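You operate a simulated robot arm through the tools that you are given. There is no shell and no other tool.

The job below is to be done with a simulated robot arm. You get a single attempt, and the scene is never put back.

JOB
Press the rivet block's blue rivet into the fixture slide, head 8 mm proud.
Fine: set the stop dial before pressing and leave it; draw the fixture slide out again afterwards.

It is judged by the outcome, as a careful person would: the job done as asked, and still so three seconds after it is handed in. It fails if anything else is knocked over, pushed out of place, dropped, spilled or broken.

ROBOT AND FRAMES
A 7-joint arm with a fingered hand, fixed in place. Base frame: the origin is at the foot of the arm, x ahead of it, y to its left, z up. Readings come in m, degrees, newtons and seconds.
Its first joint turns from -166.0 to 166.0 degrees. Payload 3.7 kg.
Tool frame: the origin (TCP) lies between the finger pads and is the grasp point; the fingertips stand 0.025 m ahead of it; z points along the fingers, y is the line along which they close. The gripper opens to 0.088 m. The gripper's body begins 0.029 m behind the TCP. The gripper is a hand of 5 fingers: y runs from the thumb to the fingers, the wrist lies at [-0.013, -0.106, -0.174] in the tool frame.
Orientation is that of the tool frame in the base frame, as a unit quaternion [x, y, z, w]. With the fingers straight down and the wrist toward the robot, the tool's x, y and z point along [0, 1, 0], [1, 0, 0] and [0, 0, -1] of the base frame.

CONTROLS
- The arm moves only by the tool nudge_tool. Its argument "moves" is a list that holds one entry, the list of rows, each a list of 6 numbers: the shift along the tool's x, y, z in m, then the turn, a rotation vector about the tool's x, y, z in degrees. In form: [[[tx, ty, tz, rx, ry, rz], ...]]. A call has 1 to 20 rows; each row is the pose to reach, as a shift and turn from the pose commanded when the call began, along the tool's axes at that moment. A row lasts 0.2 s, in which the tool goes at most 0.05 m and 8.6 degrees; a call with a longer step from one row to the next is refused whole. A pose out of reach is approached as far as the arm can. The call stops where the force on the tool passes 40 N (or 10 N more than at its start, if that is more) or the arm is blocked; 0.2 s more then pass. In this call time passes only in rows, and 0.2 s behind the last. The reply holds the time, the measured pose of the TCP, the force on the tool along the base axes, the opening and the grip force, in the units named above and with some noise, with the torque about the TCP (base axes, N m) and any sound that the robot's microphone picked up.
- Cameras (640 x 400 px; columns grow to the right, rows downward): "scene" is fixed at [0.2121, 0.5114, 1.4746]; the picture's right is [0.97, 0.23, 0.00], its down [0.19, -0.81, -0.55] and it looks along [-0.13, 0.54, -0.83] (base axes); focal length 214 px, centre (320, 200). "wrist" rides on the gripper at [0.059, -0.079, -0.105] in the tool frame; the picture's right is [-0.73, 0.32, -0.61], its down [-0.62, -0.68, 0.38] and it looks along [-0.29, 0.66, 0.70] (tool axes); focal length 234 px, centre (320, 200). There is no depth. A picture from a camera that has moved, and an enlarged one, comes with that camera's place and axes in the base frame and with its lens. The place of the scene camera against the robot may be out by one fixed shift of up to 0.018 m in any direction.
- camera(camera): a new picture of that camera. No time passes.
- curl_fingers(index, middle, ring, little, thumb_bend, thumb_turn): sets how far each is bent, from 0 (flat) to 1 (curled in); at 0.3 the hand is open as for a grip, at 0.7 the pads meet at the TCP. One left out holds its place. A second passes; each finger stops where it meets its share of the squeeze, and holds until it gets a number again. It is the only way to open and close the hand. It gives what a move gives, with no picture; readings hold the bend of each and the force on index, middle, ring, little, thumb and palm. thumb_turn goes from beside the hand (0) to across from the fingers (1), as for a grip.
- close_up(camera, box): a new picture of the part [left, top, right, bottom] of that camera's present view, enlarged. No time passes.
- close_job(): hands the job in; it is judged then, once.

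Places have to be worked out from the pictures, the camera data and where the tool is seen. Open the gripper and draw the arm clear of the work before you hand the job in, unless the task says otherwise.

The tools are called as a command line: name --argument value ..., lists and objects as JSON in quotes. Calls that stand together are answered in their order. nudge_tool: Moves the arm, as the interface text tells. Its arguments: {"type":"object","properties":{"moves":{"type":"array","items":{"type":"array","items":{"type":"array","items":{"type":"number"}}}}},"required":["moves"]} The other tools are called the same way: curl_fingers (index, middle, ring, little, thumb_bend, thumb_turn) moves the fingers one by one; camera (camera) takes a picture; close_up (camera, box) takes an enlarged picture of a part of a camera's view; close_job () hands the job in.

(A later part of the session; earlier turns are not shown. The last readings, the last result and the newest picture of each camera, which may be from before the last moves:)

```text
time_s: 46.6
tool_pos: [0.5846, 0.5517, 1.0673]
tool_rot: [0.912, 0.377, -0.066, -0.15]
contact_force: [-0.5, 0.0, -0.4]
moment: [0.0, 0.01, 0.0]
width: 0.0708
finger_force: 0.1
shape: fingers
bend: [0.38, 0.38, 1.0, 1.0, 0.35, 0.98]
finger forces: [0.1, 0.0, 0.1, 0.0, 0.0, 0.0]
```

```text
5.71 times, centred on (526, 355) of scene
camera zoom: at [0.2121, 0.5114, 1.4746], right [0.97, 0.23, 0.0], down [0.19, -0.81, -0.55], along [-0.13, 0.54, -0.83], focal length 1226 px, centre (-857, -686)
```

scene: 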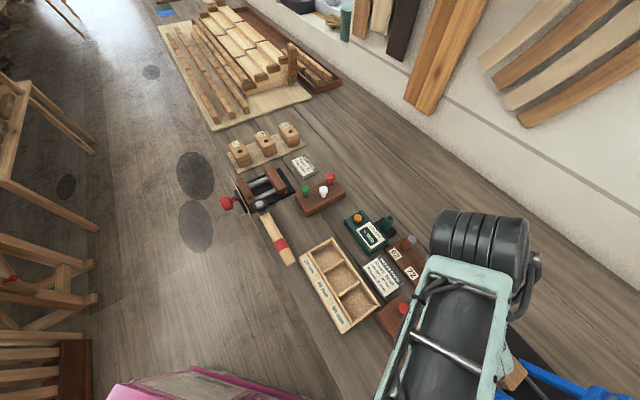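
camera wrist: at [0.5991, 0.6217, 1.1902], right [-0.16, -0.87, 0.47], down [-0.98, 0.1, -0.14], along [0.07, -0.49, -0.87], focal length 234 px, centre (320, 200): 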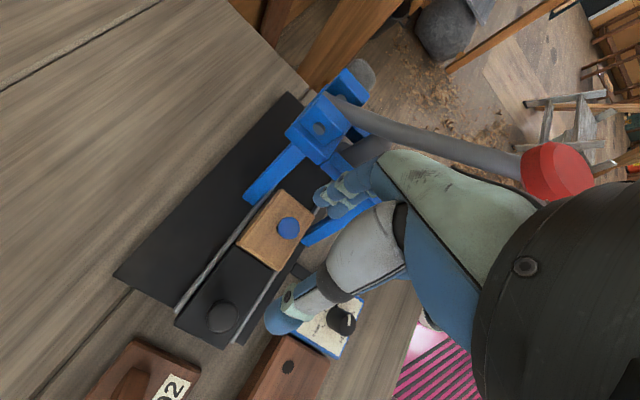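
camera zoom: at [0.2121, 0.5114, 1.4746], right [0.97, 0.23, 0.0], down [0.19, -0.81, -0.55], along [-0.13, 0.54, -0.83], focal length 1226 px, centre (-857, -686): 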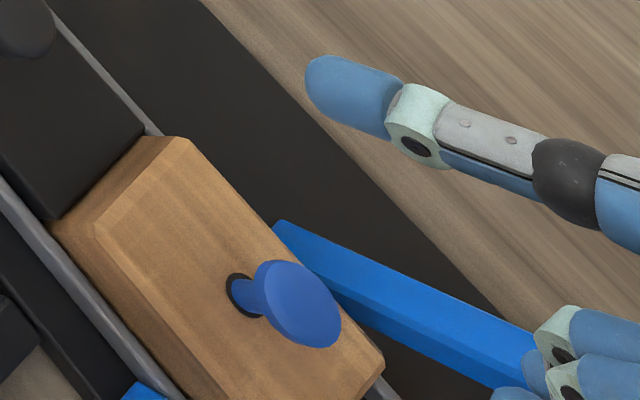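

The opening fingers pressed on the wood and dragged the slide about 24 mm toward the press, but the rivet still stands upright with roughly 10 mm in the hole. I untilt the hand, then move back over the slide handle.

nudge_tool --moves '[[[0, 0, 0, -6.3, 0, 0], [0, 0, 0, -12.7, 0, 0], [0, 0, 0, -19, 0, 0]]]'

nudge_tool --moves '[[[0, -0.02, 0, 0, 0, 0], [-0.001, -0.04, 0, 0, 0, 0], [-0.002, -0.058, 0, 0, 0, 0], [-0.003, -0.076, 0.01, 0, 0, 0]]]'

camera --camera "wrist"

close_up --camera "wrist" --box '[140, 120, 380, 270]'

close_up --camera "scene" --box '[440, 290, 616, 400]'

```text
time_s: 47.4
tool_pos: [0.586, 0.5508, 1.0661]
tool_rot: [0.925, 0.381, -0.002, 0.001]
contact_force: [-0.7, -0.3, 0.2]
moment: [0.02, 0.02, 0.03]
width: 0.0706
finger_force: 0.1
shape: fingers
bend: [0.38, 0.38, 1.0, 1.0, 0.35, 0.98]
finger forces: [0.1, 0.1, 0.0, 0.0, 0.1, 0.0]
```

```text
time_s: 48.4
tool_pos: [0.527, 0.6025, 1.0535]
tool_rot: [0.924, 0.383, -0.001, 0.001]
contact_force: [-0.2, 0.0, -0.3]
moment: [0.03, -0.08, 0.0]
width: 0.0706
finger_force: 0.1
shape: fingers
bend: [0.38, 0.38, 1.0, 1.0, 0.35, 0.98]
finger forces: [0.1, 0.0, 0.0, 0.0, 0.1, 0.0]
```

```text
taken
camera wrist: at [0.5131, 0.6996, 1.1592], right [-0.29, -0.74, 0.61], down [-0.92, 0.04, -0.38], along [0.26, -0.67, -0.69], focal length 234 px, centre (320, 200)
```

wrist: 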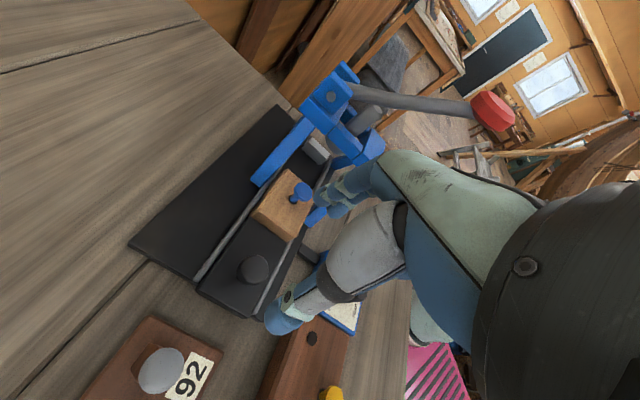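

```text
2.67 times, centred on (260, 195) of wrist
camera zoom: at [0.5131, 0.6996, 1.1592], right [-0.29, -0.74, 0.61], down [-0.92, 0.04, -0.38], along [0.26, -0.67, -0.69], focal length 624 px, centre (480, 213)
```

zoom: 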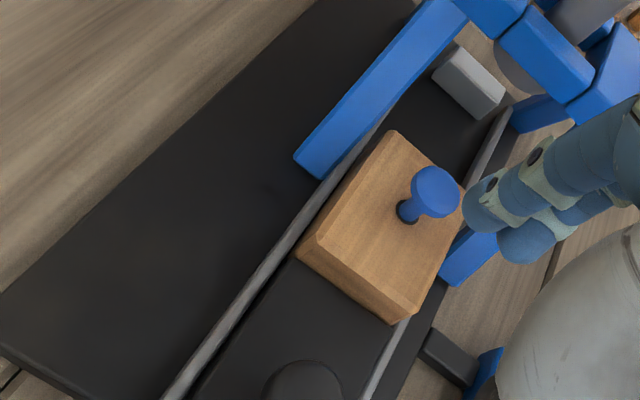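

```text
3.64 times, centred on (528, 345) of scene
camera zoom: at [0.2121, 0.5114, 1.4746], right [0.97, 0.23, 0.0], down [0.19, -0.81, -0.55], along [-0.13, 0.54, -0.83], focal length 780 px, centre (-436, -327)
```

zoom: 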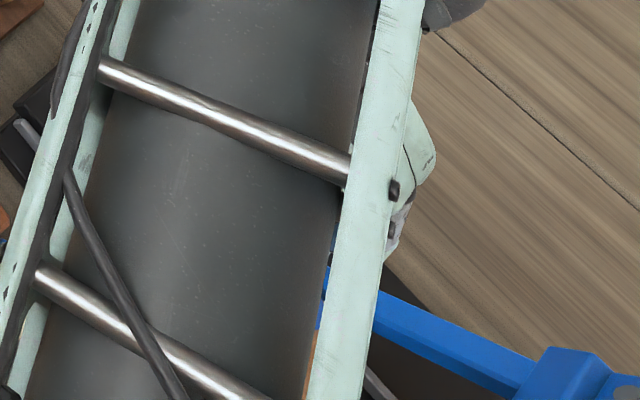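

This view shows the ram well. I zoom in on the ram and rivet to check clearance, and on the slide handle.

close_up --camera "wrist" --box '[260, 60, 420, 160]'

close_up --camera "wrist" --box '[190, 220, 350, 320]'

close_up --camera "wrist" --box '[270, 160, 334, 200]'

```text
4.00 times, centred on (340, 110) of wrist
camera zoom: at [0.5131, 0.6996, 1.1592], right [-0.29, -0.74, 0.61], down [-0.92, 0.04, -0.38], along [0.26, -0.67, -0.69], focal length 937 px, centre (240, 560)
```

zoom: 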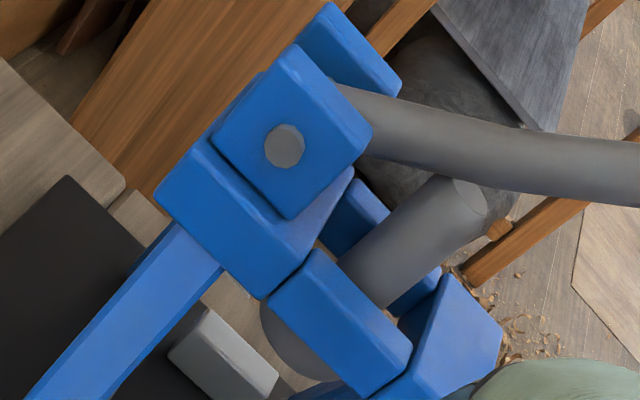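

```text
4.00 times, centred on (270, 270) of wrist
camera zoom: at [0.5131, 0.6996, 1.1592], right [-0.29, -0.74, 0.61], down [-0.92, 0.04, -0.38], along [0.26, -0.67, -0.69], focal length 937 px, centre (520, -80)
```

zoom: 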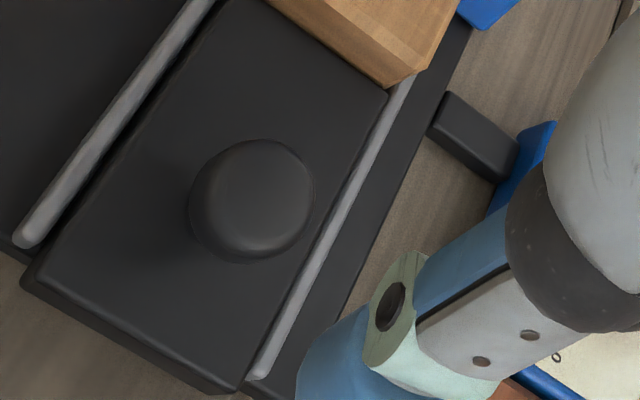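

```text
10.00 times, centred on (302, 180) of wrist
camera zoom: at [0.5131, 0.6996, 1.1592], right [-0.29, -0.74, 0.61], down [-0.92, 0.04, -0.38], along [0.26, -0.67, -0.69], focal length 2342 px, centre (500, 400)
```

zoom: 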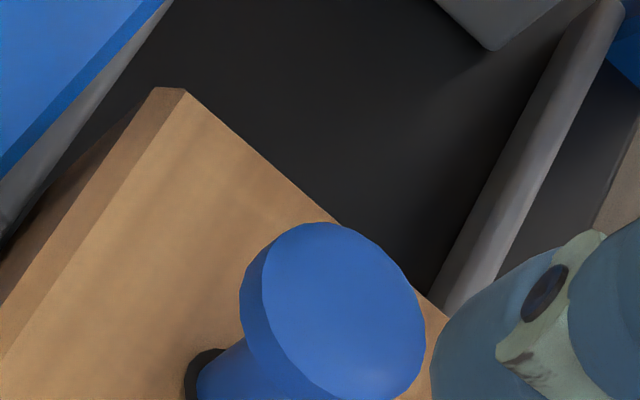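

The ram face sits at about z 0.987 and the rivet head at about 0.979, so the rivet should pass under. The slide handle, about 27 mm across, is nearly below the TCP; I descend closer and check.

nudge_tool --moves '[[[0, -0.001, 0.02, 0, 0, 0], [0.001, -0.002, 0.04, 0, 0, 0], [0.001, -0.003, 0.058, 0, 0, 0]]]'

close_up --camera "wrist" --box '[200, 170, 440, 320]'

camera --camera "wrist"

```text
time_s: 49.2
tool_pos: [0.5246, 0.6031, 0.9979]
tool_rot: [0.924, 0.381, -0.001, 0.001]
contact_force: [-0.9, 0.4, 0.3]
moment: [0.04, -0.02, -0.03]
width: 0.0707
finger_force: 0.0
shape: fingers
bend: [0.38, 0.38, 1.0, 1.0, 0.35, 0.98]
finger forces: [0.0, 0.0, 0.1, 0.1, 0.0, 0.0]
```

```text
2.67 times, centred on (320, 245) of wrist
camera zoom: at [0.5125, 0.7015, 1.1021], right [-0.29, -0.74, 0.61], down [-0.92, 0.04, -0.38], along [0.26, -0.67, -0.69], focal length 624 px, centre (320, 80)
```

zoom: 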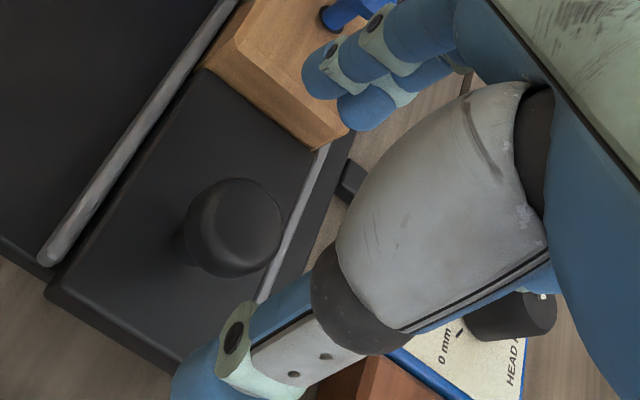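

```text
taken
camera wrist: at [0.5125, 0.7015, 1.1021], right [-0.29, -0.74, 0.61], down [-0.92, 0.04, -0.38], along [0.26, -0.67, -0.69], focal length 234 px, centre (320, 200)
```

wrist: 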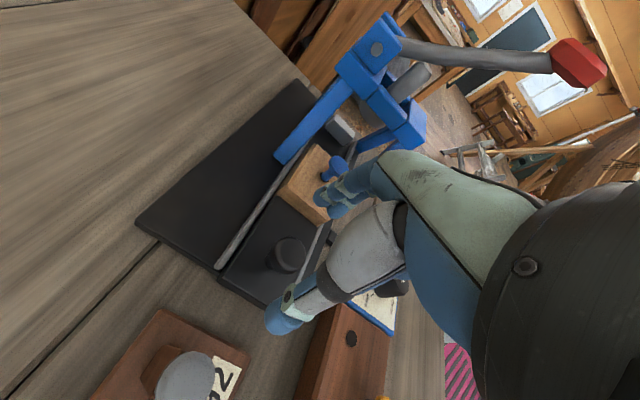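

The handle is centred under the TCP. I narrow the fingers a bit so they clear the wood block, then descend around the handle.

curl_fingers --index 0.46 --middle 0.46 --thumb_bend 0.44

nudge_tool --moves '[[[0, 0, 0.012, 0, 0, 0], [0, 0, 0.024, 0, 0, 0], [0, 0, 0.034, 0, 0, 0]]]'

close_up --camera "wrist" --box '[200, 170, 440, 320]'

```text
time_s: 50.2
tool_pos: [0.5254, 0.6037, 0.9977]
tool_rot: [0.924, 0.382, -0.001, 0.002]
contact_force: [0.4, -0.3, 0.2]
moment: [-0.02, 0.02, -0.01]
width: 0.053
finger_force: 0.0
shape: fingers
bend: [0.46, 0.46, 1.0, 1.0, 0.44, 0.99]
finger forces: [0.0, 0.0, 0.1, 0.0, 0.0, 0.1]
```

```text
time_s: 51.0
tool_pos: [0.5282, 0.6031, 0.9631]
tool_rot: [0.924, 0.382, -0.001, 0.001]
contact_force: [0.1, 0.7, -0.7]
moment: [-0.02, 0.02, -0.05]
width: 0.0531
finger_force: 0.0
shape: fingers
bend: [0.46, 0.46, 1.0, 1.0, 0.44, 0.99]
finger forces: [0.0, 0.0, 0.0, 0.0, 0.0, 0.0]
```

```text
2.67 times, centred on (320, 245) of wrist
camera zoom: at [0.515, 0.7015, 1.067], right [-0.29, -0.74, 0.61], down [-0.92, 0.04, -0.38], along [0.26, -0.67, -0.69], focal length 624 px, centre (320, 80)
```

zoom: 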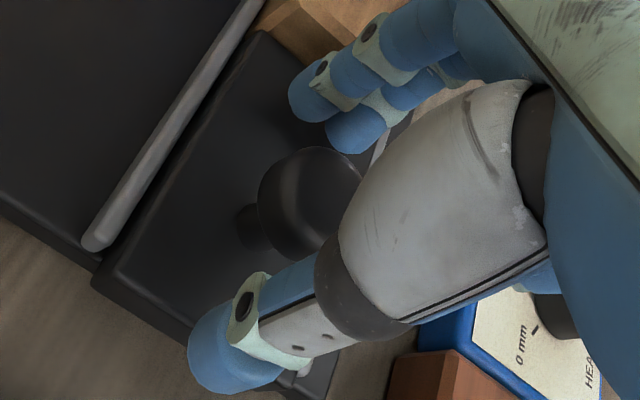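

The handle is between thumb and fingers. I close on it.

curl_fingers --index 0.68 --middle 0.68 --thumb_bend 0.68

close_up --camera "wrist" --box '[200, 170, 440, 320]'

```text
time_s: 52.0
tool_pos: [0.5281, 0.6043, 0.9629]
tool_rot: [0.924, 0.382, -0.001, 0.002]
contact_force: [-0.4, 1.0, -3.3]
moment: [0.01, 0.01, -0.01]
width: 0.0135
finger_force: 3.2
shape: fingers
bend: [0.65, 0.67, 1.0, 1.0, 0.63, 1.0]
finger forces: [2.6, 0.4, 0.1, 0.0, 4.5, 0.0]
```

```text
2.67 times, centred on (320, 245) of wrist
camera zoom: at [0.5149, 0.7016, 1.0668], right [-0.29, -0.74, 0.61], down [-0.92, 0.04, -0.38], along [0.26, -0.67, -0.69], focal length 624 px, centre (320, 80)
```

zoom: 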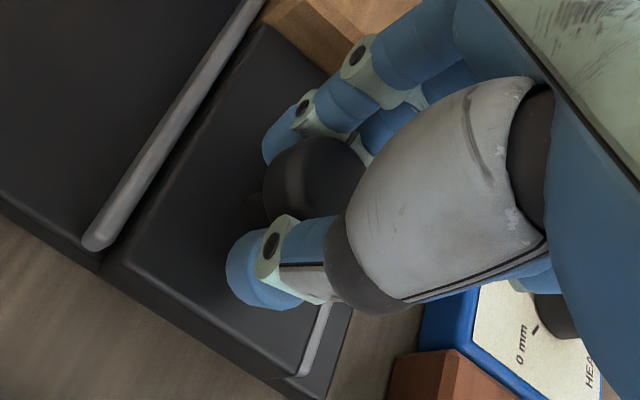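

The handle is held. I push the slide along +y (toward the ram), slowly, 30 mm first, then check the rivet.

nudge_tool --moves '[[[0, 0.004, 0, 0, 0, 0], [0, 0.009, 0, 0, 0, 0], [0, 0.014, 0, 0, 0, 0], [0, 0.02, 0, 0, 0, 0], [0, 0.025, 0, 0, 0, 0], [0, 0.03, 0, 0, 0, 0]]]'

camera --camera "wrist"

close_up --camera "wrist" --box '[220, 20, 460, 170]'

close_up --camera "scene" --box '[470, 300, 630, 400]'

```text
time_s: 53.4
tool_pos: [0.5489, 0.5825, 0.9613]
tool_rot: [0.925, 0.381, -0.001, 0.002]
contact_force: [0.9, 1.9, -1.0]
moment: [0.02, -0.02, 0.01]
width: 0.0131
finger_force: 4.2
shape: fingers
bend: [0.65, 0.68, 1.0, 1.0, 0.63, 1.0]
finger forces: [3.1, 0.3, 0.0, 0.0, 4.1, 0.1]
```

```text
taken
camera wrist: at [0.5351, 0.6805, 1.0663], right [-0.29, -0.74, 0.61], down [-0.92, 0.04, -0.38], along [0.26, -0.67, -0.69], focal length 234 px, centre (320, 200)
```

wrist: 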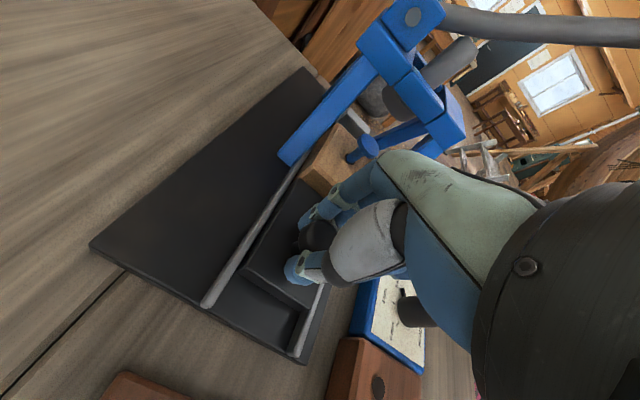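

```text
2.67 times, centred on (340, 95) of wrist
camera zoom: at [0.5351, 0.6805, 1.0663], right [-0.29, -0.74, 0.61], down [-0.92, 0.04, -0.38], along [0.26, -0.67, -0.69], focal length 624 px, centre (267, 480)
```

zoom: 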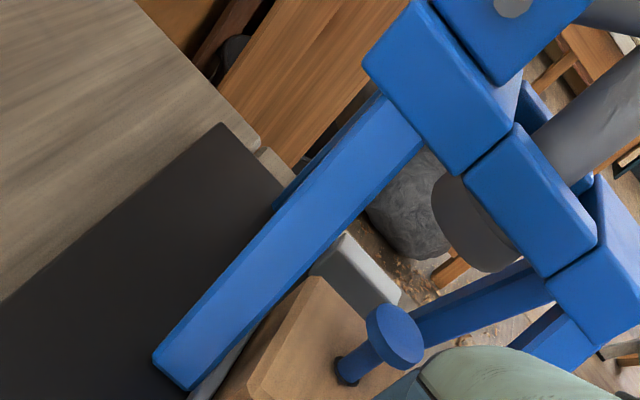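

```text
4.00 times, centred on (550, 350) of scene
camera zoom: at [0.2121, 0.5114, 1.4746], right [0.97, 0.23, 0.0], down [0.19, -0.81, -0.55], along [-0.13, 0.54, -0.83], focal length 858 px, centre (-600, -400)
```

zoom: 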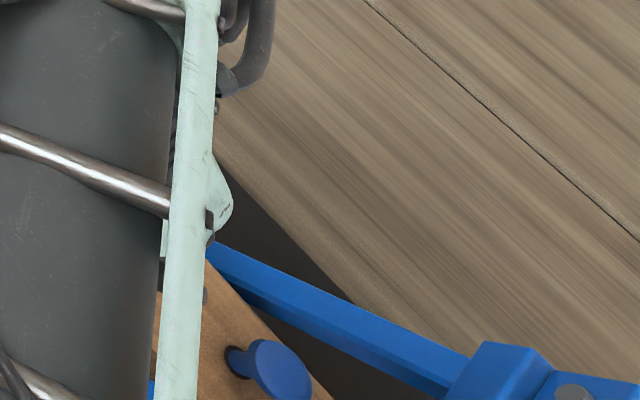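

The rivet rides along upright and the slide moves easily. I continue another 25 mm.

nudge_tool --moves '[[[0, 0.005, 0, 0, 0, 0], [0, 0.01, 0, 0, 0, 0], [0, 0.015, 0, 0, 0, 0], [0, 0.02, 0, 0, 0, 0], [0, 0.025, 0, 0, 0, 0]]]'

camera --camera "wrist"

close_up --camera "wrist" --box '[260, 40, 500, 190]'

```text
time_s: 54.6
tool_pos: [0.5654, 0.5652, 0.9625]
tool_rot: [0.924, 0.382, -0.002, 0.001]
contact_force: [-1.4, 0.9, -1.6]
moment: [0.01, 0.01, 0.01]
width: 0.0133
finger_force: 3.8
shape: fingers
bend: [0.64, 0.68, 1.0, 1.0, 0.63, 1.0]
finger forces: [2.9, 0.4, 0.0, 0.0, 4.1, 0.0]
```

```text
taken
camera wrist: at [0.5528, 0.6631, 1.0664], right [-0.29, -0.74, 0.61], down [-0.92, 0.04, -0.38], along [0.26, -0.67, -0.69], focal length 234 px, centre (320, 200)
```

wrist: 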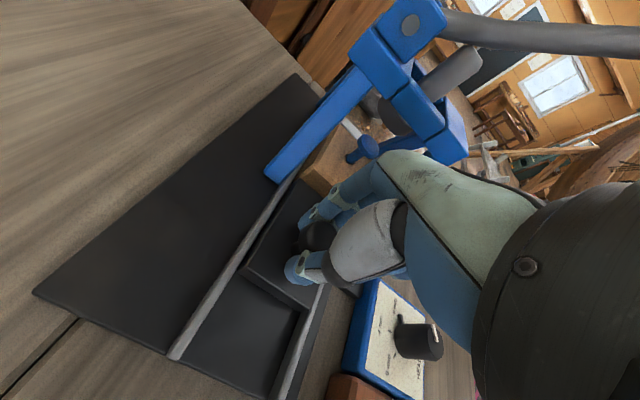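

```text
2.67 times, centred on (380, 115) of wrist
camera zoom: at [0.5528, 0.6631, 1.0664], right [-0.29, -0.74, 0.61], down [-0.92, 0.04, -0.38], along [0.26, -0.67, -0.69], focal length 624 px, centre (160, 427)
```

zoom: 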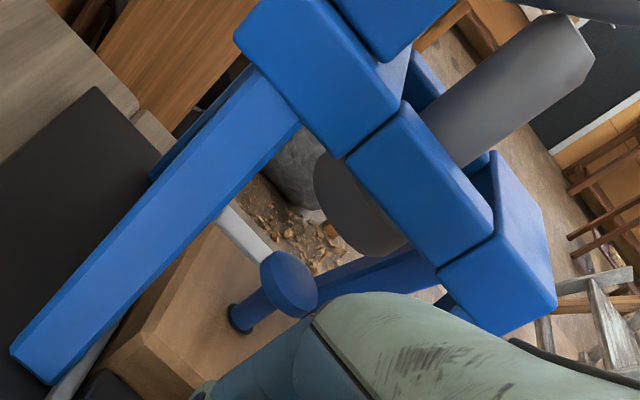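

The ram is about 20 mm further on. I continue in small steps, watching the force for the end stop.

nudge_tool --moves '[[[0, 0.004, 0, 0, 0, 0], [0, 0.008, 0, 0, 0, 0], [0, 0.012, 0, 0, 0, 0], [0, 0.015, 0, 0, 0, 0]]]'

close_up --camera "wrist" --box '[260, 40, 500, 190]'

camera --camera "wrist"

```text
time_s: 55.6
tool_pos: [0.5776, 0.5542, 0.9621]
tool_rot: [0.924, 0.381, -0.001, 0.001]
contact_force: [1.2, 2.4, 0.0]
moment: [0.04, -0.02, 0.0]
width: 0.013
finger_force: 4.0
shape: fingers
bend: [0.64, 0.68, 1.0, 1.0, 0.63, 1.0]
finger forces: [3.3, 0.1, 0.0, 0.0, 3.9, 0.1]
```

```text
2.67 times, centred on (380, 115) of wrist
camera zoom: at [0.564, 0.6514, 1.0661], right [-0.29, -0.74, 0.61], down [-0.92, 0.04, -0.38], along [0.26, -0.67, -0.69], focal length 624 px, centre (160, 427)
```

zoom: 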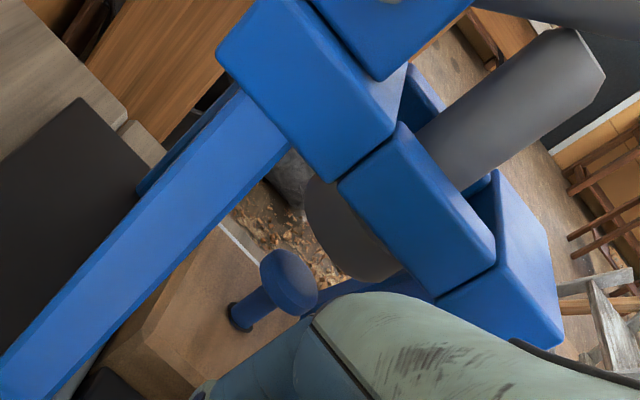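

```text
taken
camera wrist: at [0.564, 0.6514, 1.0661], right [-0.29, -0.74, 0.61], down [-0.92, 0.04, -0.38], along [0.26, -0.67, -0.69], focal length 234 px, centre (320, 200)
```

wrist: 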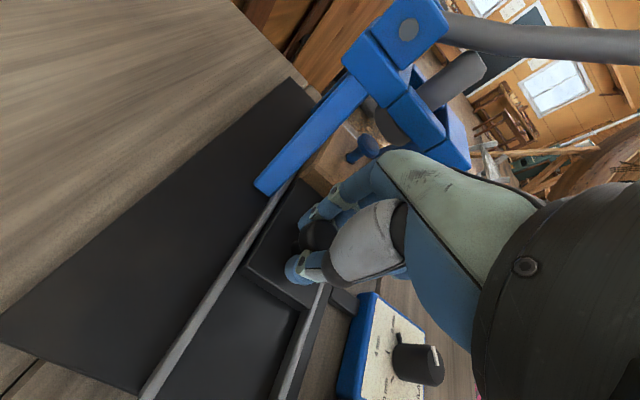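

About 9 mm more by my estimate. I continue in 2–3 mm steps, expecting the end stop.

nudge_tool --moves '[[[0, 0.003, 0, 0, 0, 0], [0, 0.006, 0, 0, 0, 0], [0, 0.009, 0, 0, 0, 0]]]'

close_up --camera "wrist" --box '[260, 40, 500, 190]'

```text
time_s: 56.4
tool_pos: [0.5836, 0.5489, 0.9616]
tool_rot: [0.924, 0.381, 0.0, 0.002]
contact_force: [0.1, 1.9, -1.7]
moment: [0.05, -0.01, -0.03]
width: 0.0129
finger_force: 3.7
shape: fingers
bend: [0.64, 0.68, 1.0, 1.0, 0.63, 1.0]
finger forces: [3.0, 0.4, 0.0, 0.0, 4.0, 0.0]
```

```text
2.67 times, centred on (380, 115) of wrist
camera zoom: at [0.5697, 0.6462, 1.0663], right [-0.29, -0.74, 0.61], down [-0.92, 0.04, -0.38], along [0.26, -0.67, -0.69], focal length 624 px, centre (160, 427)
```

zoom: 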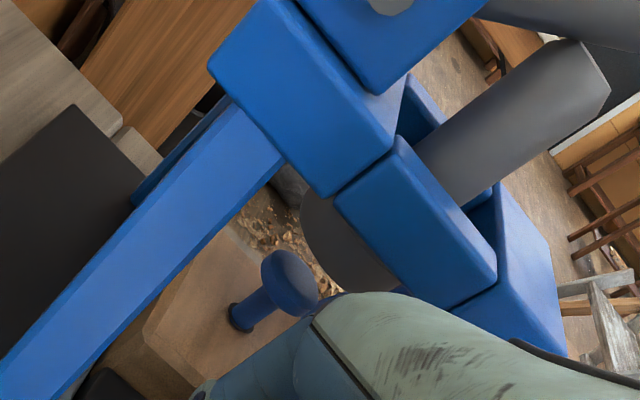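

The rivet looks nearly under the ram. I keep going gently to find the end stop.

nudge_tool --moves '[[[0, 0.002, 0, 0, 0, 0], [0, 0.004, 0, 0, 0, 0], [0, 0.006, 0, 0, 0, 0]]]'

close_up --camera "wrist" --box '[260, 40, 500, 190]'

```text
time_s: 57.2
tool_pos: [0.5855, 0.5448, 0.9637]
tool_rot: [0.924, 0.382, -0.001, 0.001]
contact_force: [-4.6, 6.9, -1.6]
moment: [0.05, 0.08, 0.0]
width: 0.014
finger_force: 4.3
shape: fingers
bend: [0.67, 0.68, 1.0, 1.0, 0.6, 1.0]
finger forces: [0.9, 0.0, 0.0, 0.0, 8.1, 0.1]
```

```text
2.67 times, centred on (380, 115) of wrist
camera zoom: at [0.5729, 0.6427, 1.0669], right [-0.28, -0.74, 0.61], down [-0.92, 0.04, -0.38], along [0.26, -0.67, -0.69], focal length 624 px, centre (160, 427)
```

zoom: 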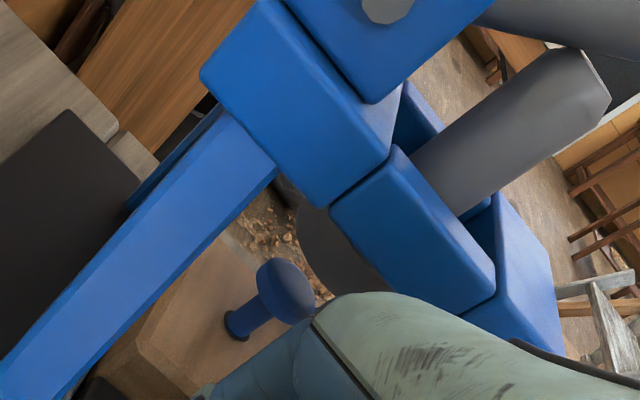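

An 8 N resistance appeared and the rivet stopped moving with the hand, so the slide is at its end stop. One small extra push will confirm it.

nudge_tool --moves '[[[0, 0.001, 0, 0, 0, 0], [0, 0.002, 0, 0, 0, 0]]]'

close_up --camera "wrist" --box '[260, 40, 500, 190]'

```text
time_s: 57.8
tool_pos: [0.5878, 0.5448, 0.9639]
tool_rot: [0.924, 0.382, -0.002, 0.001]
contact_force: [-5.6, 8.1, -0.5]
moment: [0.1, 0.09, -0.03]
width: 0.0155
finger_force: 5.0
shape: fingers
bend: [0.68, 0.68, 1.0, 1.0, 0.59, 1.0]
finger forces: [0.2, 0.0, 0.0, 0.1, 9.6, 0.1]
```

```text
2.67 times, centred on (380, 115) of wrist
camera zoom: at [0.5742, 0.6412, 1.0672], right [-0.29, -0.74, 0.61], down [-0.92, 0.04, -0.38], along [0.26, -0.67, -0.69], focal length 624 px, centre (160, 427)
```

zoom: 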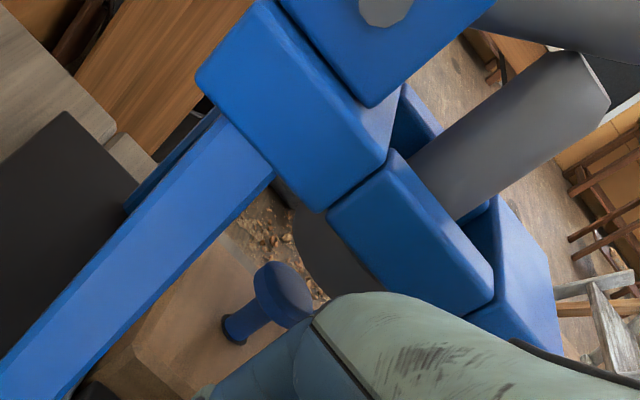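

The stop is confirmed: resistance rises and nothing moves. I release the handle and lift clear.

curl_fingers --index 0.5 --middle 0.5 --thumb_bend 0.45

nudge_tool --moves '[[[0, -0.006, -0.01, 0, 0, 0], [0, -0.006, -0.04, 0, 0, 0], [0, -0.02, -0.075, 0, 0, 0], [0, -0.05, -0.11, 0, 0, 0], [0, -0.08, -0.14, 0, 0, 0]]]'

camera --camera "wrist"

close_up --camera "wrist" --box '[180, 60, 420, 210]'

```text
time_s: 58.8
tool_pos: [0.5873, 0.5425, 0.964]
tool_rot: [0.924, 0.382, -0.002, 0.002]
contact_force: [1.0, 0.2, 0.3]
moment: [0.01, 0.02, -0.02]
width: 0.0466
finger_force: 0.0
shape: fingers
bend: [0.5, 0.5, 1.0, 1.0, 0.45, 0.99]
finger forces: [0.0, 0.0, 0.0, 0.0, 0.1, 0.1]
```

```text
time_s: 60.0
tool_pos: [0.5461, 0.583, 1.0821]
tool_rot: [0.924, 0.381, 0.0, 0.001]
contact_force: [0.3, -0.2, 0.6]
moment: [0.0, -0.01, 0.01]
width: 0.0465
finger_force: 0.1
shape: fingers
bend: [0.5, 0.5, 1.0, 1.0, 0.45, 0.99]
finger forces: [0.1, 0.0, 0.1, 0.0, 0.0, 0.1]
out of reach, approached as far as the arm can: row 5
```

```text
taken
camera wrist: at [0.5331, 0.6811, 1.1859], right [-0.29, -0.74, 0.61], down [-0.92, 0.04, -0.38], along [0.26, -0.67, -0.69], focal length 234 px, centre (320, 200)
```

wrist: 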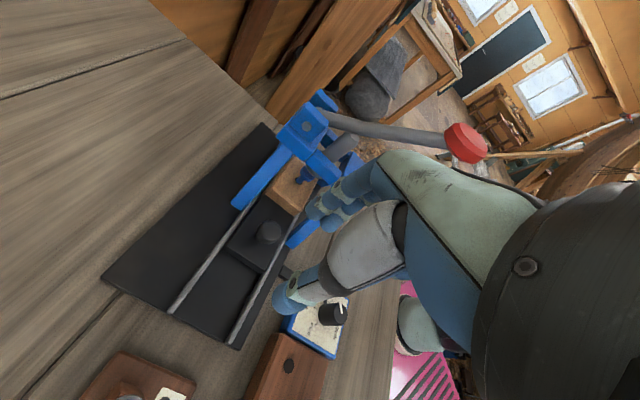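

```text
2.67 times, centred on (300, 135) of wrist
camera zoom: at [0.5331, 0.6811, 1.1859], right [-0.29, -0.74, 0.61], down [-0.92, 0.04, -0.38], along [0.26, -0.67, -0.69], focal length 624 px, centre (373, 373)
```

zoom: 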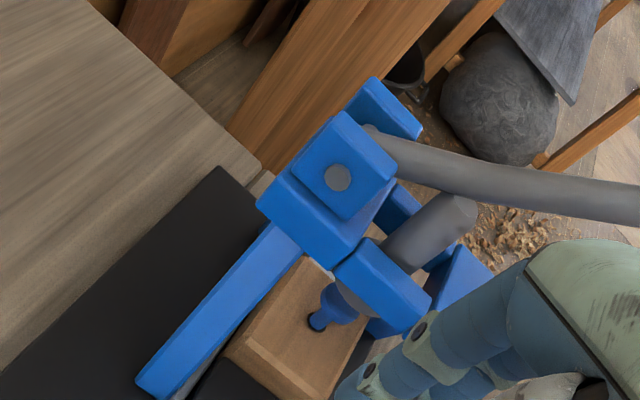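

The rivet now stands directly under the ram. Next is the lever: its red knob is at about (0.60, 0.427, 1.137) and the pivot is on the far side. I rise and yaw back to 45° so I can press down on it with a fist.

nudge_tool --moves '[[[0, -0.002, -0.012, 0, 0, -7.5], [0, -0.004, -0.024, 0, 0, -15], [0, -0.006, -0.036, 0, 0, -22.5], [0, -0.008, -0.05, 0, 0, -30], [0, -0.01, -0.064, 0, 0, -37.5], [0, -0.012, -0.078, 0, 0, -45], [0, -0.014, -0.092, 0, 0, -52.5], [0, -0.016, -0.106, 0, 0, -60], [0, -0.018, -0.12, 0, 0, -67.5], [0, -0.02, -0.135, 0, 0, -75], [0, -0.02, -0.15, 0, 0, -82.5], [0, -0.02, -0.165, 0, 0, -90]]]'

curl_fingers --index 1.0 --middle 1.0 --ring 1.0 --little 1.0 --thumb_bend 0.3 --thumb_turn 0.0

camera --camera "wrist"

camera --camera "scene"

```text
time_s: 62.6
tool_pos: [0.5362, 0.5978, 1.2459]
tool_rot: [0.382, 0.924, -0.002, 0.0]
contact_force: [-0.4, -0.8, -0.2]
moment: [-0.03, 0.03, 0.0]
width: 0.0468
finger_force: 0.1
shape: fingers
bend: [0.5, 0.5, 1.0, 1.0, 0.45, 0.99]
finger forces: [0.0, 0.0, 0.1, 0.0, 0.0, 0.0]
```

```text
time_s: 63.6
tool_pos: [0.5358, 0.5997, 1.2455]
tool_rot: [0.384, 0.923, -0.003, 0.0]
contact_force: [0.3, 0.7, -0.1]
moment: [0.01, -0.04, 0.02]
width: 0.0753
finger_force: 0.1
shape: fingers
bend: [1.0, 1.0, 1.0, 1.0, 0.3, 0.0]
finger forces: [0.0, 0.0, 0.0, 0.0, 0.0, 0.0]
```

```text
taken
camera wrist: at [0.4391, 0.5849, 1.35], right [0.74, -0.28, 0.61], down [-0.04, -0.92, -0.38], along [0.67, 0.26, -0.7], focal length 234 px, centre (320, 200)
```

wrist: 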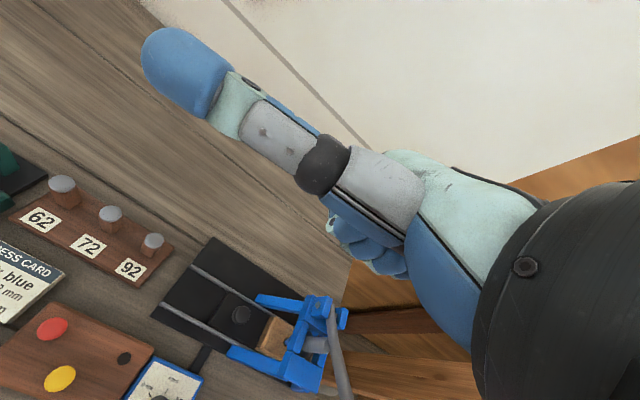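

```text
taken
```

scene: 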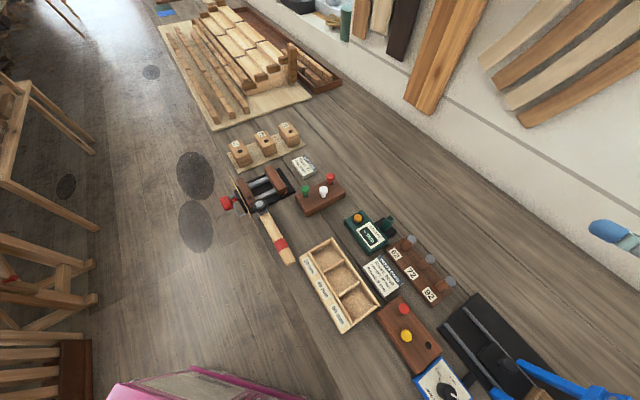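

The thumb sticks out sideways in that pose. I turn it across instead, so it sits on the outer side of the knob, and move the fist over the lever knob at a safe height.

curl_fingers --thumb_bend 0.3 --thumb_turn 1.0

nudge_tool --moves '[[[-0.04, -0.02, 0, 0, 0, 0], [-0.08, -0.039, 0, 0, 0, 0], [-0.12, -0.058, 0, 0, 0, 0], [-0.158, -0.077, 0.01, 0, 0, 0]]]'

camera --camera "wrist"

close_up --camera "wrist" --box '[190, 150, 430, 300]'

```text
time_s: 64.6
tool_pos: [0.536, 0.598, 1.2467]
tool_rot: [0.384, 0.923, -0.002, 0.0]
contact_force: [0.6, 0.2, -0.2]
moment: [0.02, 0.0, -0.02]
width: 0.0526
finger_force: 0.1
shape: fingers
bend: [1.0, 1.0, 1.0, 1.0, 0.3, 0.97]
finger forces: [0.0, 0.0, 0.1, 0.0, 0.0, 0.0]
```

```text
time_s: 65.6
tool_pos: [0.5927, 0.4336, 1.2371]
tool_rot: [0.383, 0.924, -0.002, 0.001]
contact_force: [-0.4, 0.0, 0.7]
moment: [-0.03, -0.02, 0.02]
width: 0.0526
finger_force: 0.1
shape: fingers
bend: [1.0, 1.0, 1.0, 1.0, 0.3, 0.97]
finger forces: [0.1, 0.0, 0.0, 0.0, 0.1, 0.0]
```

```text
taken
camera wrist: at [0.4962, 0.4205, 1.3412], right [0.74, -0.28, 0.61], down [-0.04, -0.92, -0.38], along [0.67, 0.26, -0.7], focal length 234 px, centre (320, 200)
```

wrist: 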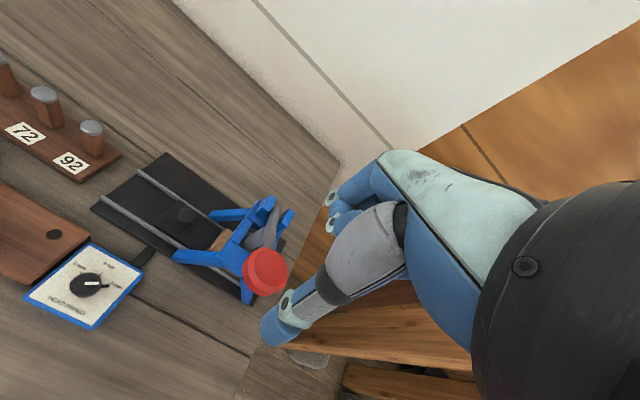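

```text
2.67 times, centred on (310, 225) of wrist
camera zoom: at [0.4962, 0.4205, 1.3412], right [0.74, -0.28, 0.61], down [-0.04, -0.92, -0.38], along [0.67, 0.26, -0.7], focal length 624 px, centre (347, 133)
```

zoom: 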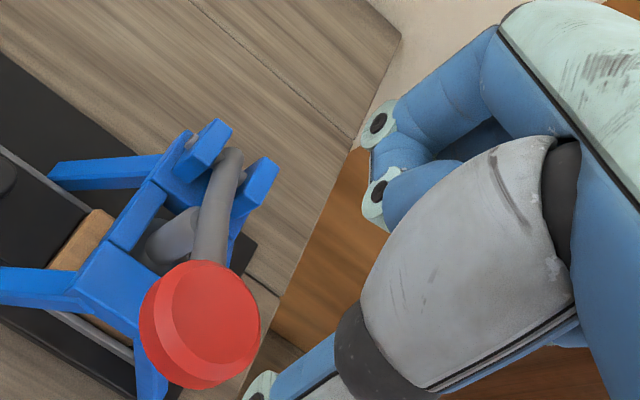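

The knob's cap faces upward, so pressing down works. I shift 8 mm so the flat of the fist sits over the cap, and come down until just above it.

nudge_tool --moves '[[[0, -0.008, 0.03, 0, 0, 0], [0, -0.008, 0.06, 0, 0, 0], [0, -0.008, 0.075, 0, 0, 0], [0, -0.008, 0.083, 0, 0, 0], [0, -0.008, 0.09, 0, 0, 0]]]'

camera --camera "wrist"

close_up --camera "wrist" --box '[190, 150, 430, 300]'

```text
time_s: 66.8
tool_pos: [0.586, 0.4257, 1.1466]
tool_rot: [0.384, 0.923, -0.001, 0.001]
contact_force: [-1.1, -0.3, 0.8]
moment: [0.01, -0.04, -0.02]
width: 0.0525
finger_force: 0.1
shape: fingers
bend: [1.0, 1.0, 1.0, 1.0, 0.3, 0.97]
finger forces: [0.0, 0.1, 0.1, 0.0, 0.0, 0.1]
```

```text
taken
camera wrist: at [0.4907, 0.4107, 1.2508], right [0.74, -0.29, 0.61], down [-0.04, -0.92, -0.38], along [0.67, 0.26, -0.7], focal length 234 px, centre (320, 200)
```

wrist: 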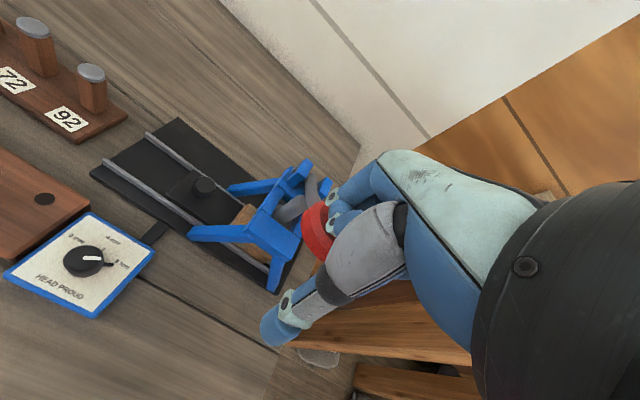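

```text
2.67 times, centred on (310, 225) of wrist
camera zoom: at [0.4907, 0.4107, 1.2508], right [0.74, -0.29, 0.61], down [-0.04, -0.92, -0.38], along [0.67, 0.26, -0.7], focal length 624 px, centre (347, 133)
```

zoom: 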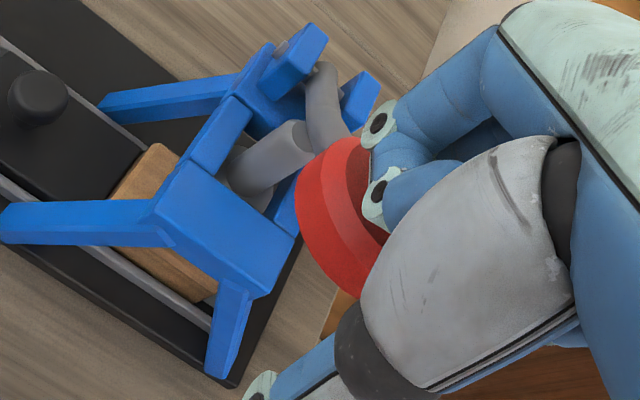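

The fist is at the cap. I press down along the lever's arc in small steps, moving slightly outward as it drops.

nudge_tool --moves '[[[0, 0, 0.004, 0, 0, 0], [0, -0.0025, 0.007, 0, 0, 0], [0, -0.005, 0.0104, 0, 0, 0], [0, -0.0075, 0.014, 0, 0, 0], [0, -0.01, 0.0176, 0, 0, 0], [0, -0.0125, 0.021, 0, 0, 0], [0, -0.0148, 0.025, 0, 0, 0]]]'

camera --camera "wrist"

close_up --camera "wrist" --box '[190, 150, 430, 300]'

```text
time_s: 68.4
tool_pos: [0.5757, 0.4151, 1.1227]
tool_rot: [0.383, 0.924, -0.002, 0.001]
contact_force: [-0.3, -0.3, 2.3]
moment: [0.02, -0.03, -0.04]
width: 0.0527
finger_force: 1.0
shape: fingers
bend: [1.0, 1.0, 1.0, 1.0, 0.3, 0.97]
finger forces: [0.1, 1.8, 0.0, 0.0, 0.0, 0.0]
```

```text
taken
camera wrist: at [0.4787, 0.4002, 1.2265], right [0.74, -0.29, 0.61], down [-0.04, -0.92, -0.38], along [0.67, 0.26, -0.7], focal length 234 px, centre (320, 200)
```

wrist: 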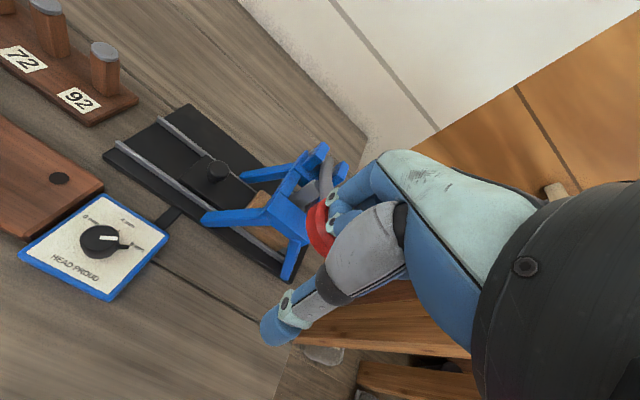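

```text
2.67 times, centred on (310, 225) of wrist
camera zoom: at [0.4787, 0.4002, 1.2265], right [0.74, -0.29, 0.61], down [-0.04, -0.92, -0.38], along [0.67, 0.26, -0.7], focal length 624 px, centre (347, 133)
```

zoom: 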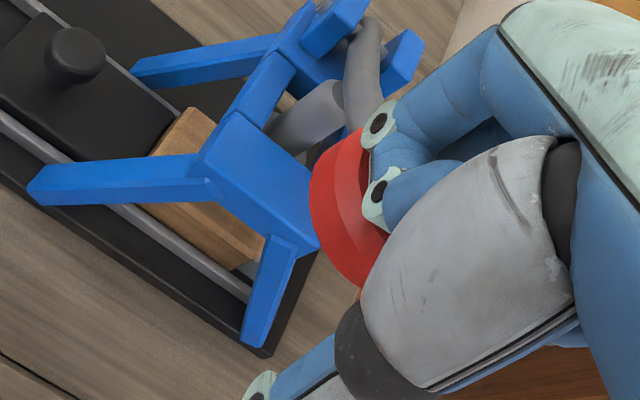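

The lever follows with only about 2 N so far. I continue the arc, watching for when the ram meets the rivet.

nudge_tool --moves '[[[0, -0.0015, 0.0025, 0, 0, 0], [0, -0.0029, 0.0051, 0, 0, 0], [0, -0.0042, 0.0077, 0, 0, 0], [0, -0.0054, 0.0102, 0, 0, 0], [0, -0.0067, 0.0128, 0, 0, 0], [0, -0.008, 0.0155, 0, 0, 0], [0, -0.0101, 0.0208, 0, 0, 0]]]'

camera --camera "wrist"

close_up --camera "wrist" --box '[190, 130, 430, 280]'

```text
time_s: 70.0
tool_pos: [0.5674, 0.4096, 1.1006]
tool_rot: [0.384, 0.923, -0.002, 0.0]
contact_force: [0.5, -1.3, 2.7]
moment: [0.0, -0.02, 0.0]
width: 0.0524
finger_force: 0.9
shape: fingers
bend: [1.0, 1.0, 1.0, 1.0, 0.3, 0.97]
finger forces: [0.0, 2.4, 0.0, 0.0, 0.0, 0.1]
```

```text
taken
camera wrist: at [0.4708, 0.3951, 1.205], right [0.74, -0.28, 0.61], down [-0.04, -0.92, -0.38], along [0.67, 0.26, -0.7], focal length 234 px, centre (320, 200)
```

wrist: 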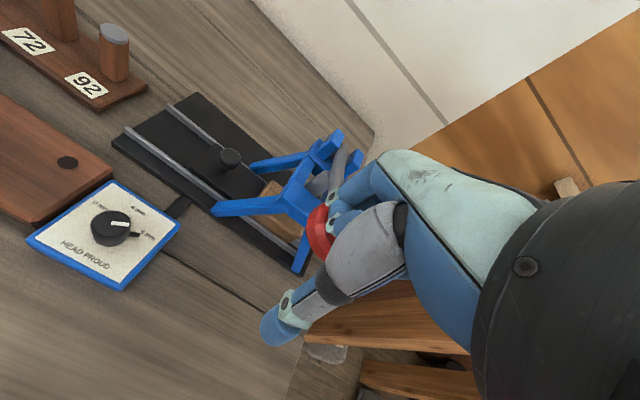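

```text
2.67 times, centred on (310, 205) of wrist
camera zoom: at [0.4708, 0.3951, 1.205], right [0.74, -0.28, 0.61], down [-0.04, -0.92, -0.38], along [0.67, 0.26, -0.7], focal length 624 px, centre (347, 187)
```

zoom: 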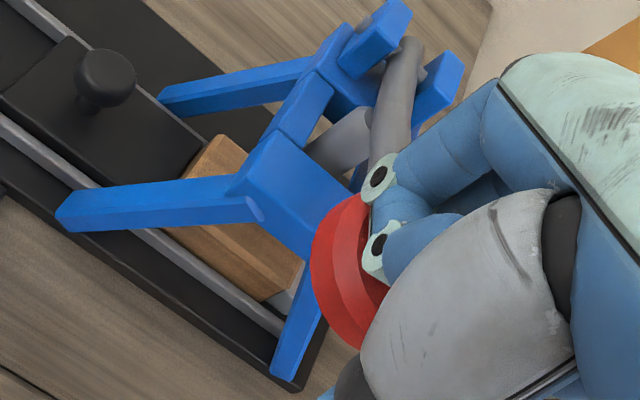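

Still light. I continue down the arc with a touch more outward motion.

nudge_tool --moves '[[[0, -0.0025, 0.003, 0, 0, 0], [0, -0.004, 0.006, 0, 0, 0], [0, -0.005, 0.009, 0, 0, 0], [0, -0.006, 0.012, 0, 0, 0], [0, -0.0075, 0.015, 0, 0, 0]]]'

close_up --camera "wrist" --box '[190, 130, 430, 280]'

```text
time_s: 71.2
tool_pos: [0.5649, 0.4033, 1.0859]
tool_rot: [0.384, 0.923, -0.003, 0.0]
contact_force: [-1.8, 2.5, 3.2]
moment: [0.02, -0.08, 0.04]
width: 0.0528
finger_force: 2.3
shape: fingers
bend: [1.0, 1.0, 1.0, 1.0, 0.3, 0.97]
finger forces: [0.0, 3.9, 0.0, 0.1, 0.0, 0.0]
```

```text
2.67 times, centred on (310, 205) of wrist
camera zoom: at [0.4671, 0.3891, 1.1904], right [0.74, -0.28, 0.61], down [-0.04, -0.92, -0.38], along [0.67, 0.26, -0.7], focal length 624 px, centre (347, 187)
```

zoom: 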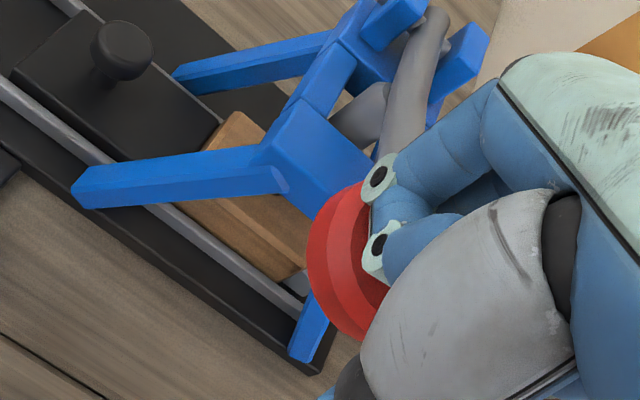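

Force is still small. Continuing.

nudge_tool --moves '[[[0, -0.001, 0.003, 0, 0, 0], [0, -0.002, 0.006, 0, 0, 0], [0, -0.003, 0.009, 0, 0, 0], [0, -0.004, 0.012, 0, 0, 0], [0, -0.0045, 0.015, 0, 0, 0]]]'

close_up --camera "wrist" --box '[190, 130, 430, 280]'

```text
time_s: 72.4
tool_pos: [0.5603, 0.399, 1.0692]
tool_rot: [0.383, 0.924, -0.002, 0.0]
contact_force: [-0.3, 1.6, 5.0]
moment: [0.0, -0.09, 0.01]
width: 0.0526
finger_force: 2.1
shape: fingers
bend: [1.0, 1.0, 1.0, 1.0, 0.3, 0.97]
finger forces: [0.0, 3.6, 0.0, 0.0, 0.0, 0.0]
```

```text
2.67 times, centred on (310, 205) of wrist
camera zoom: at [0.4634, 0.3855, 1.1735], right [0.74, -0.28, 0.61], down [-0.04, -0.92, -0.38], along [0.67, 0.26, -0.7], focal length 624 px, centre (347, 187)
```

zoom: 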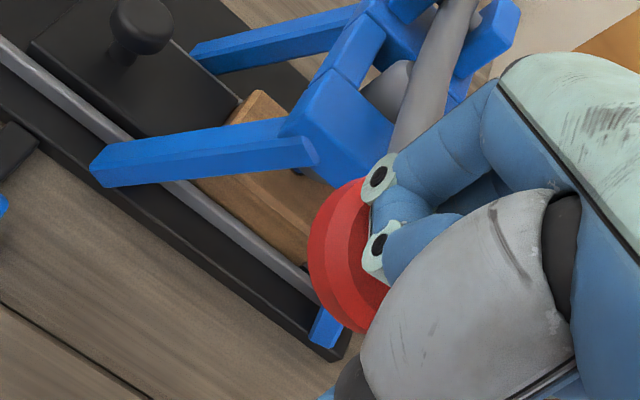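

Nothing firm yet. I keep pressing in small increments.

nudge_tool --moves '[[[0, -0.0005, 0.003, 0, 0, 0], [0, -0.001, 0.006, 0, 0, 0], [0, -0.0013, 0.009, 0, 0, 0], [0, -0.0015, 0.012, 0, 0, 0]]]'

camera --camera "wrist"

close_up --camera "wrist" --box '[190, 130, 430, 280]'

```text
time_s: 73.4
tool_pos: [0.5592, 0.3978, 1.0593]
tool_rot: [0.383, 0.924, 0.0, 0.001]
contact_force: [2.8, 0.8, 22.7]
moment: [0.17, -0.47, -0.04]
width: 0.0526
finger_force: 9.9
shape: fingers
bend: [1.0, 1.0, 1.0, 1.0, 0.3, 0.97]
finger forces: [0.0, 19.6, 0.1, 0.0, 0.0, 0.0]
```

```text
taken
camera wrist: at [0.4616, 0.384, 1.1644], right [0.74, -0.29, 0.61], down [-0.04, -0.92, -0.38], along [0.67, 0.26, -0.69], focal length 234 px, centre (320, 200)
```

wrist: 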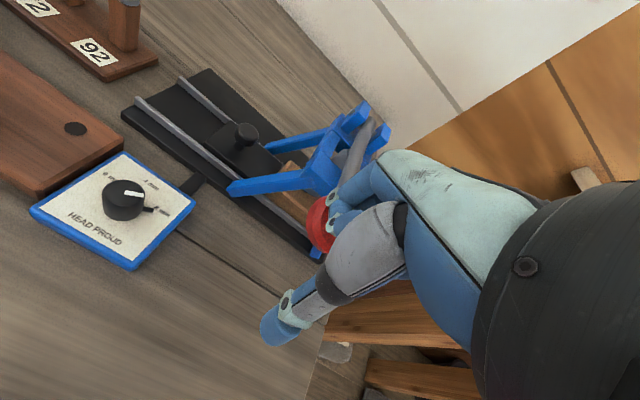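

```text
2.67 times, centred on (310, 205) of wrist
camera zoom: at [0.4616, 0.384, 1.1644], right [0.74, -0.29, 0.61], down [-0.04, -0.92, -0.38], along [0.67, 0.26, -0.69], focal length 624 px, centre (347, 187)
```

zoom: 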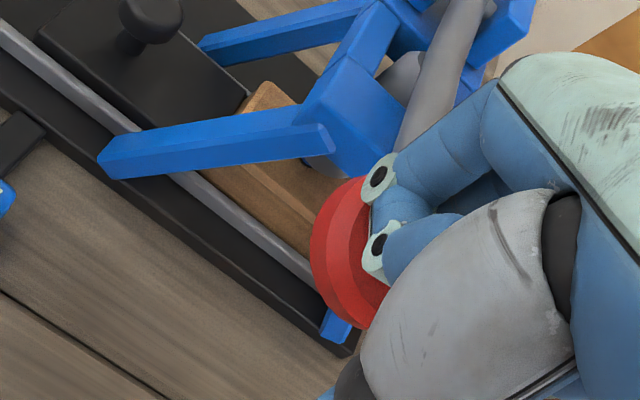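

Firm resistance has begun (23 N). I continue pressing in small steps to see whether the rivet moves or I'm at the stop.

nudge_tool --moves '[[[0, -0.0003, 0.002, 0, 0, 0], [0, -0.0005, 0.004, 0, 0, 0], [0, -0.0007, 0.006, 0, 0, 0]]]'

close_up --camera "wrist" --box '[190, 130, 430, 280]'

```text
time_s: 73.9
tool_pos: [0.5593, 0.3983, 1.0613]
tool_rot: [0.383, 0.924, 0.003, 0.002]
contact_force: [0.7, -0.9, 11.3]
moment: [0.09, -0.25, -0.04]
width: 0.0528
finger_force: 5.7
shape: fingers
bend: [1.0, 1.0, 1.0, 1.0, 0.3, 0.97]
finger forces: [0.0, 10.8, 0.1, 0.1, 0.1, 0.1]
stopped in row 2: the force on the tool passed its limit at 43 N (the readings are from after the stop); the commanded pose is now the measured one
```

```text
2.67 times, centred on (310, 205) of wrist
camera zoom: at [0.4614, 0.3837, 1.1642], right [0.74, -0.29, 0.61], down [-0.04, -0.92, -0.39], along [0.68, 0.26, -0.69], focal length 624 px, centre (347, 187)
```

zoom: 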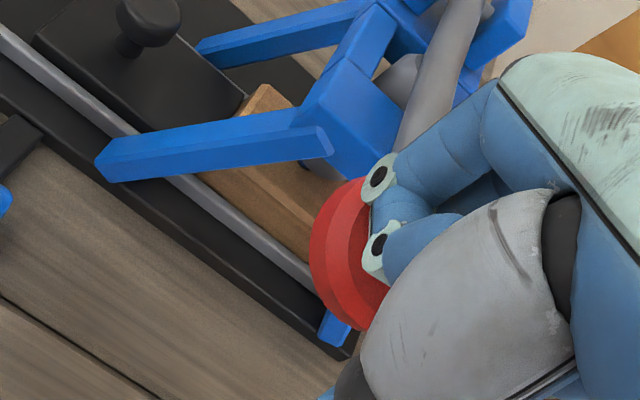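

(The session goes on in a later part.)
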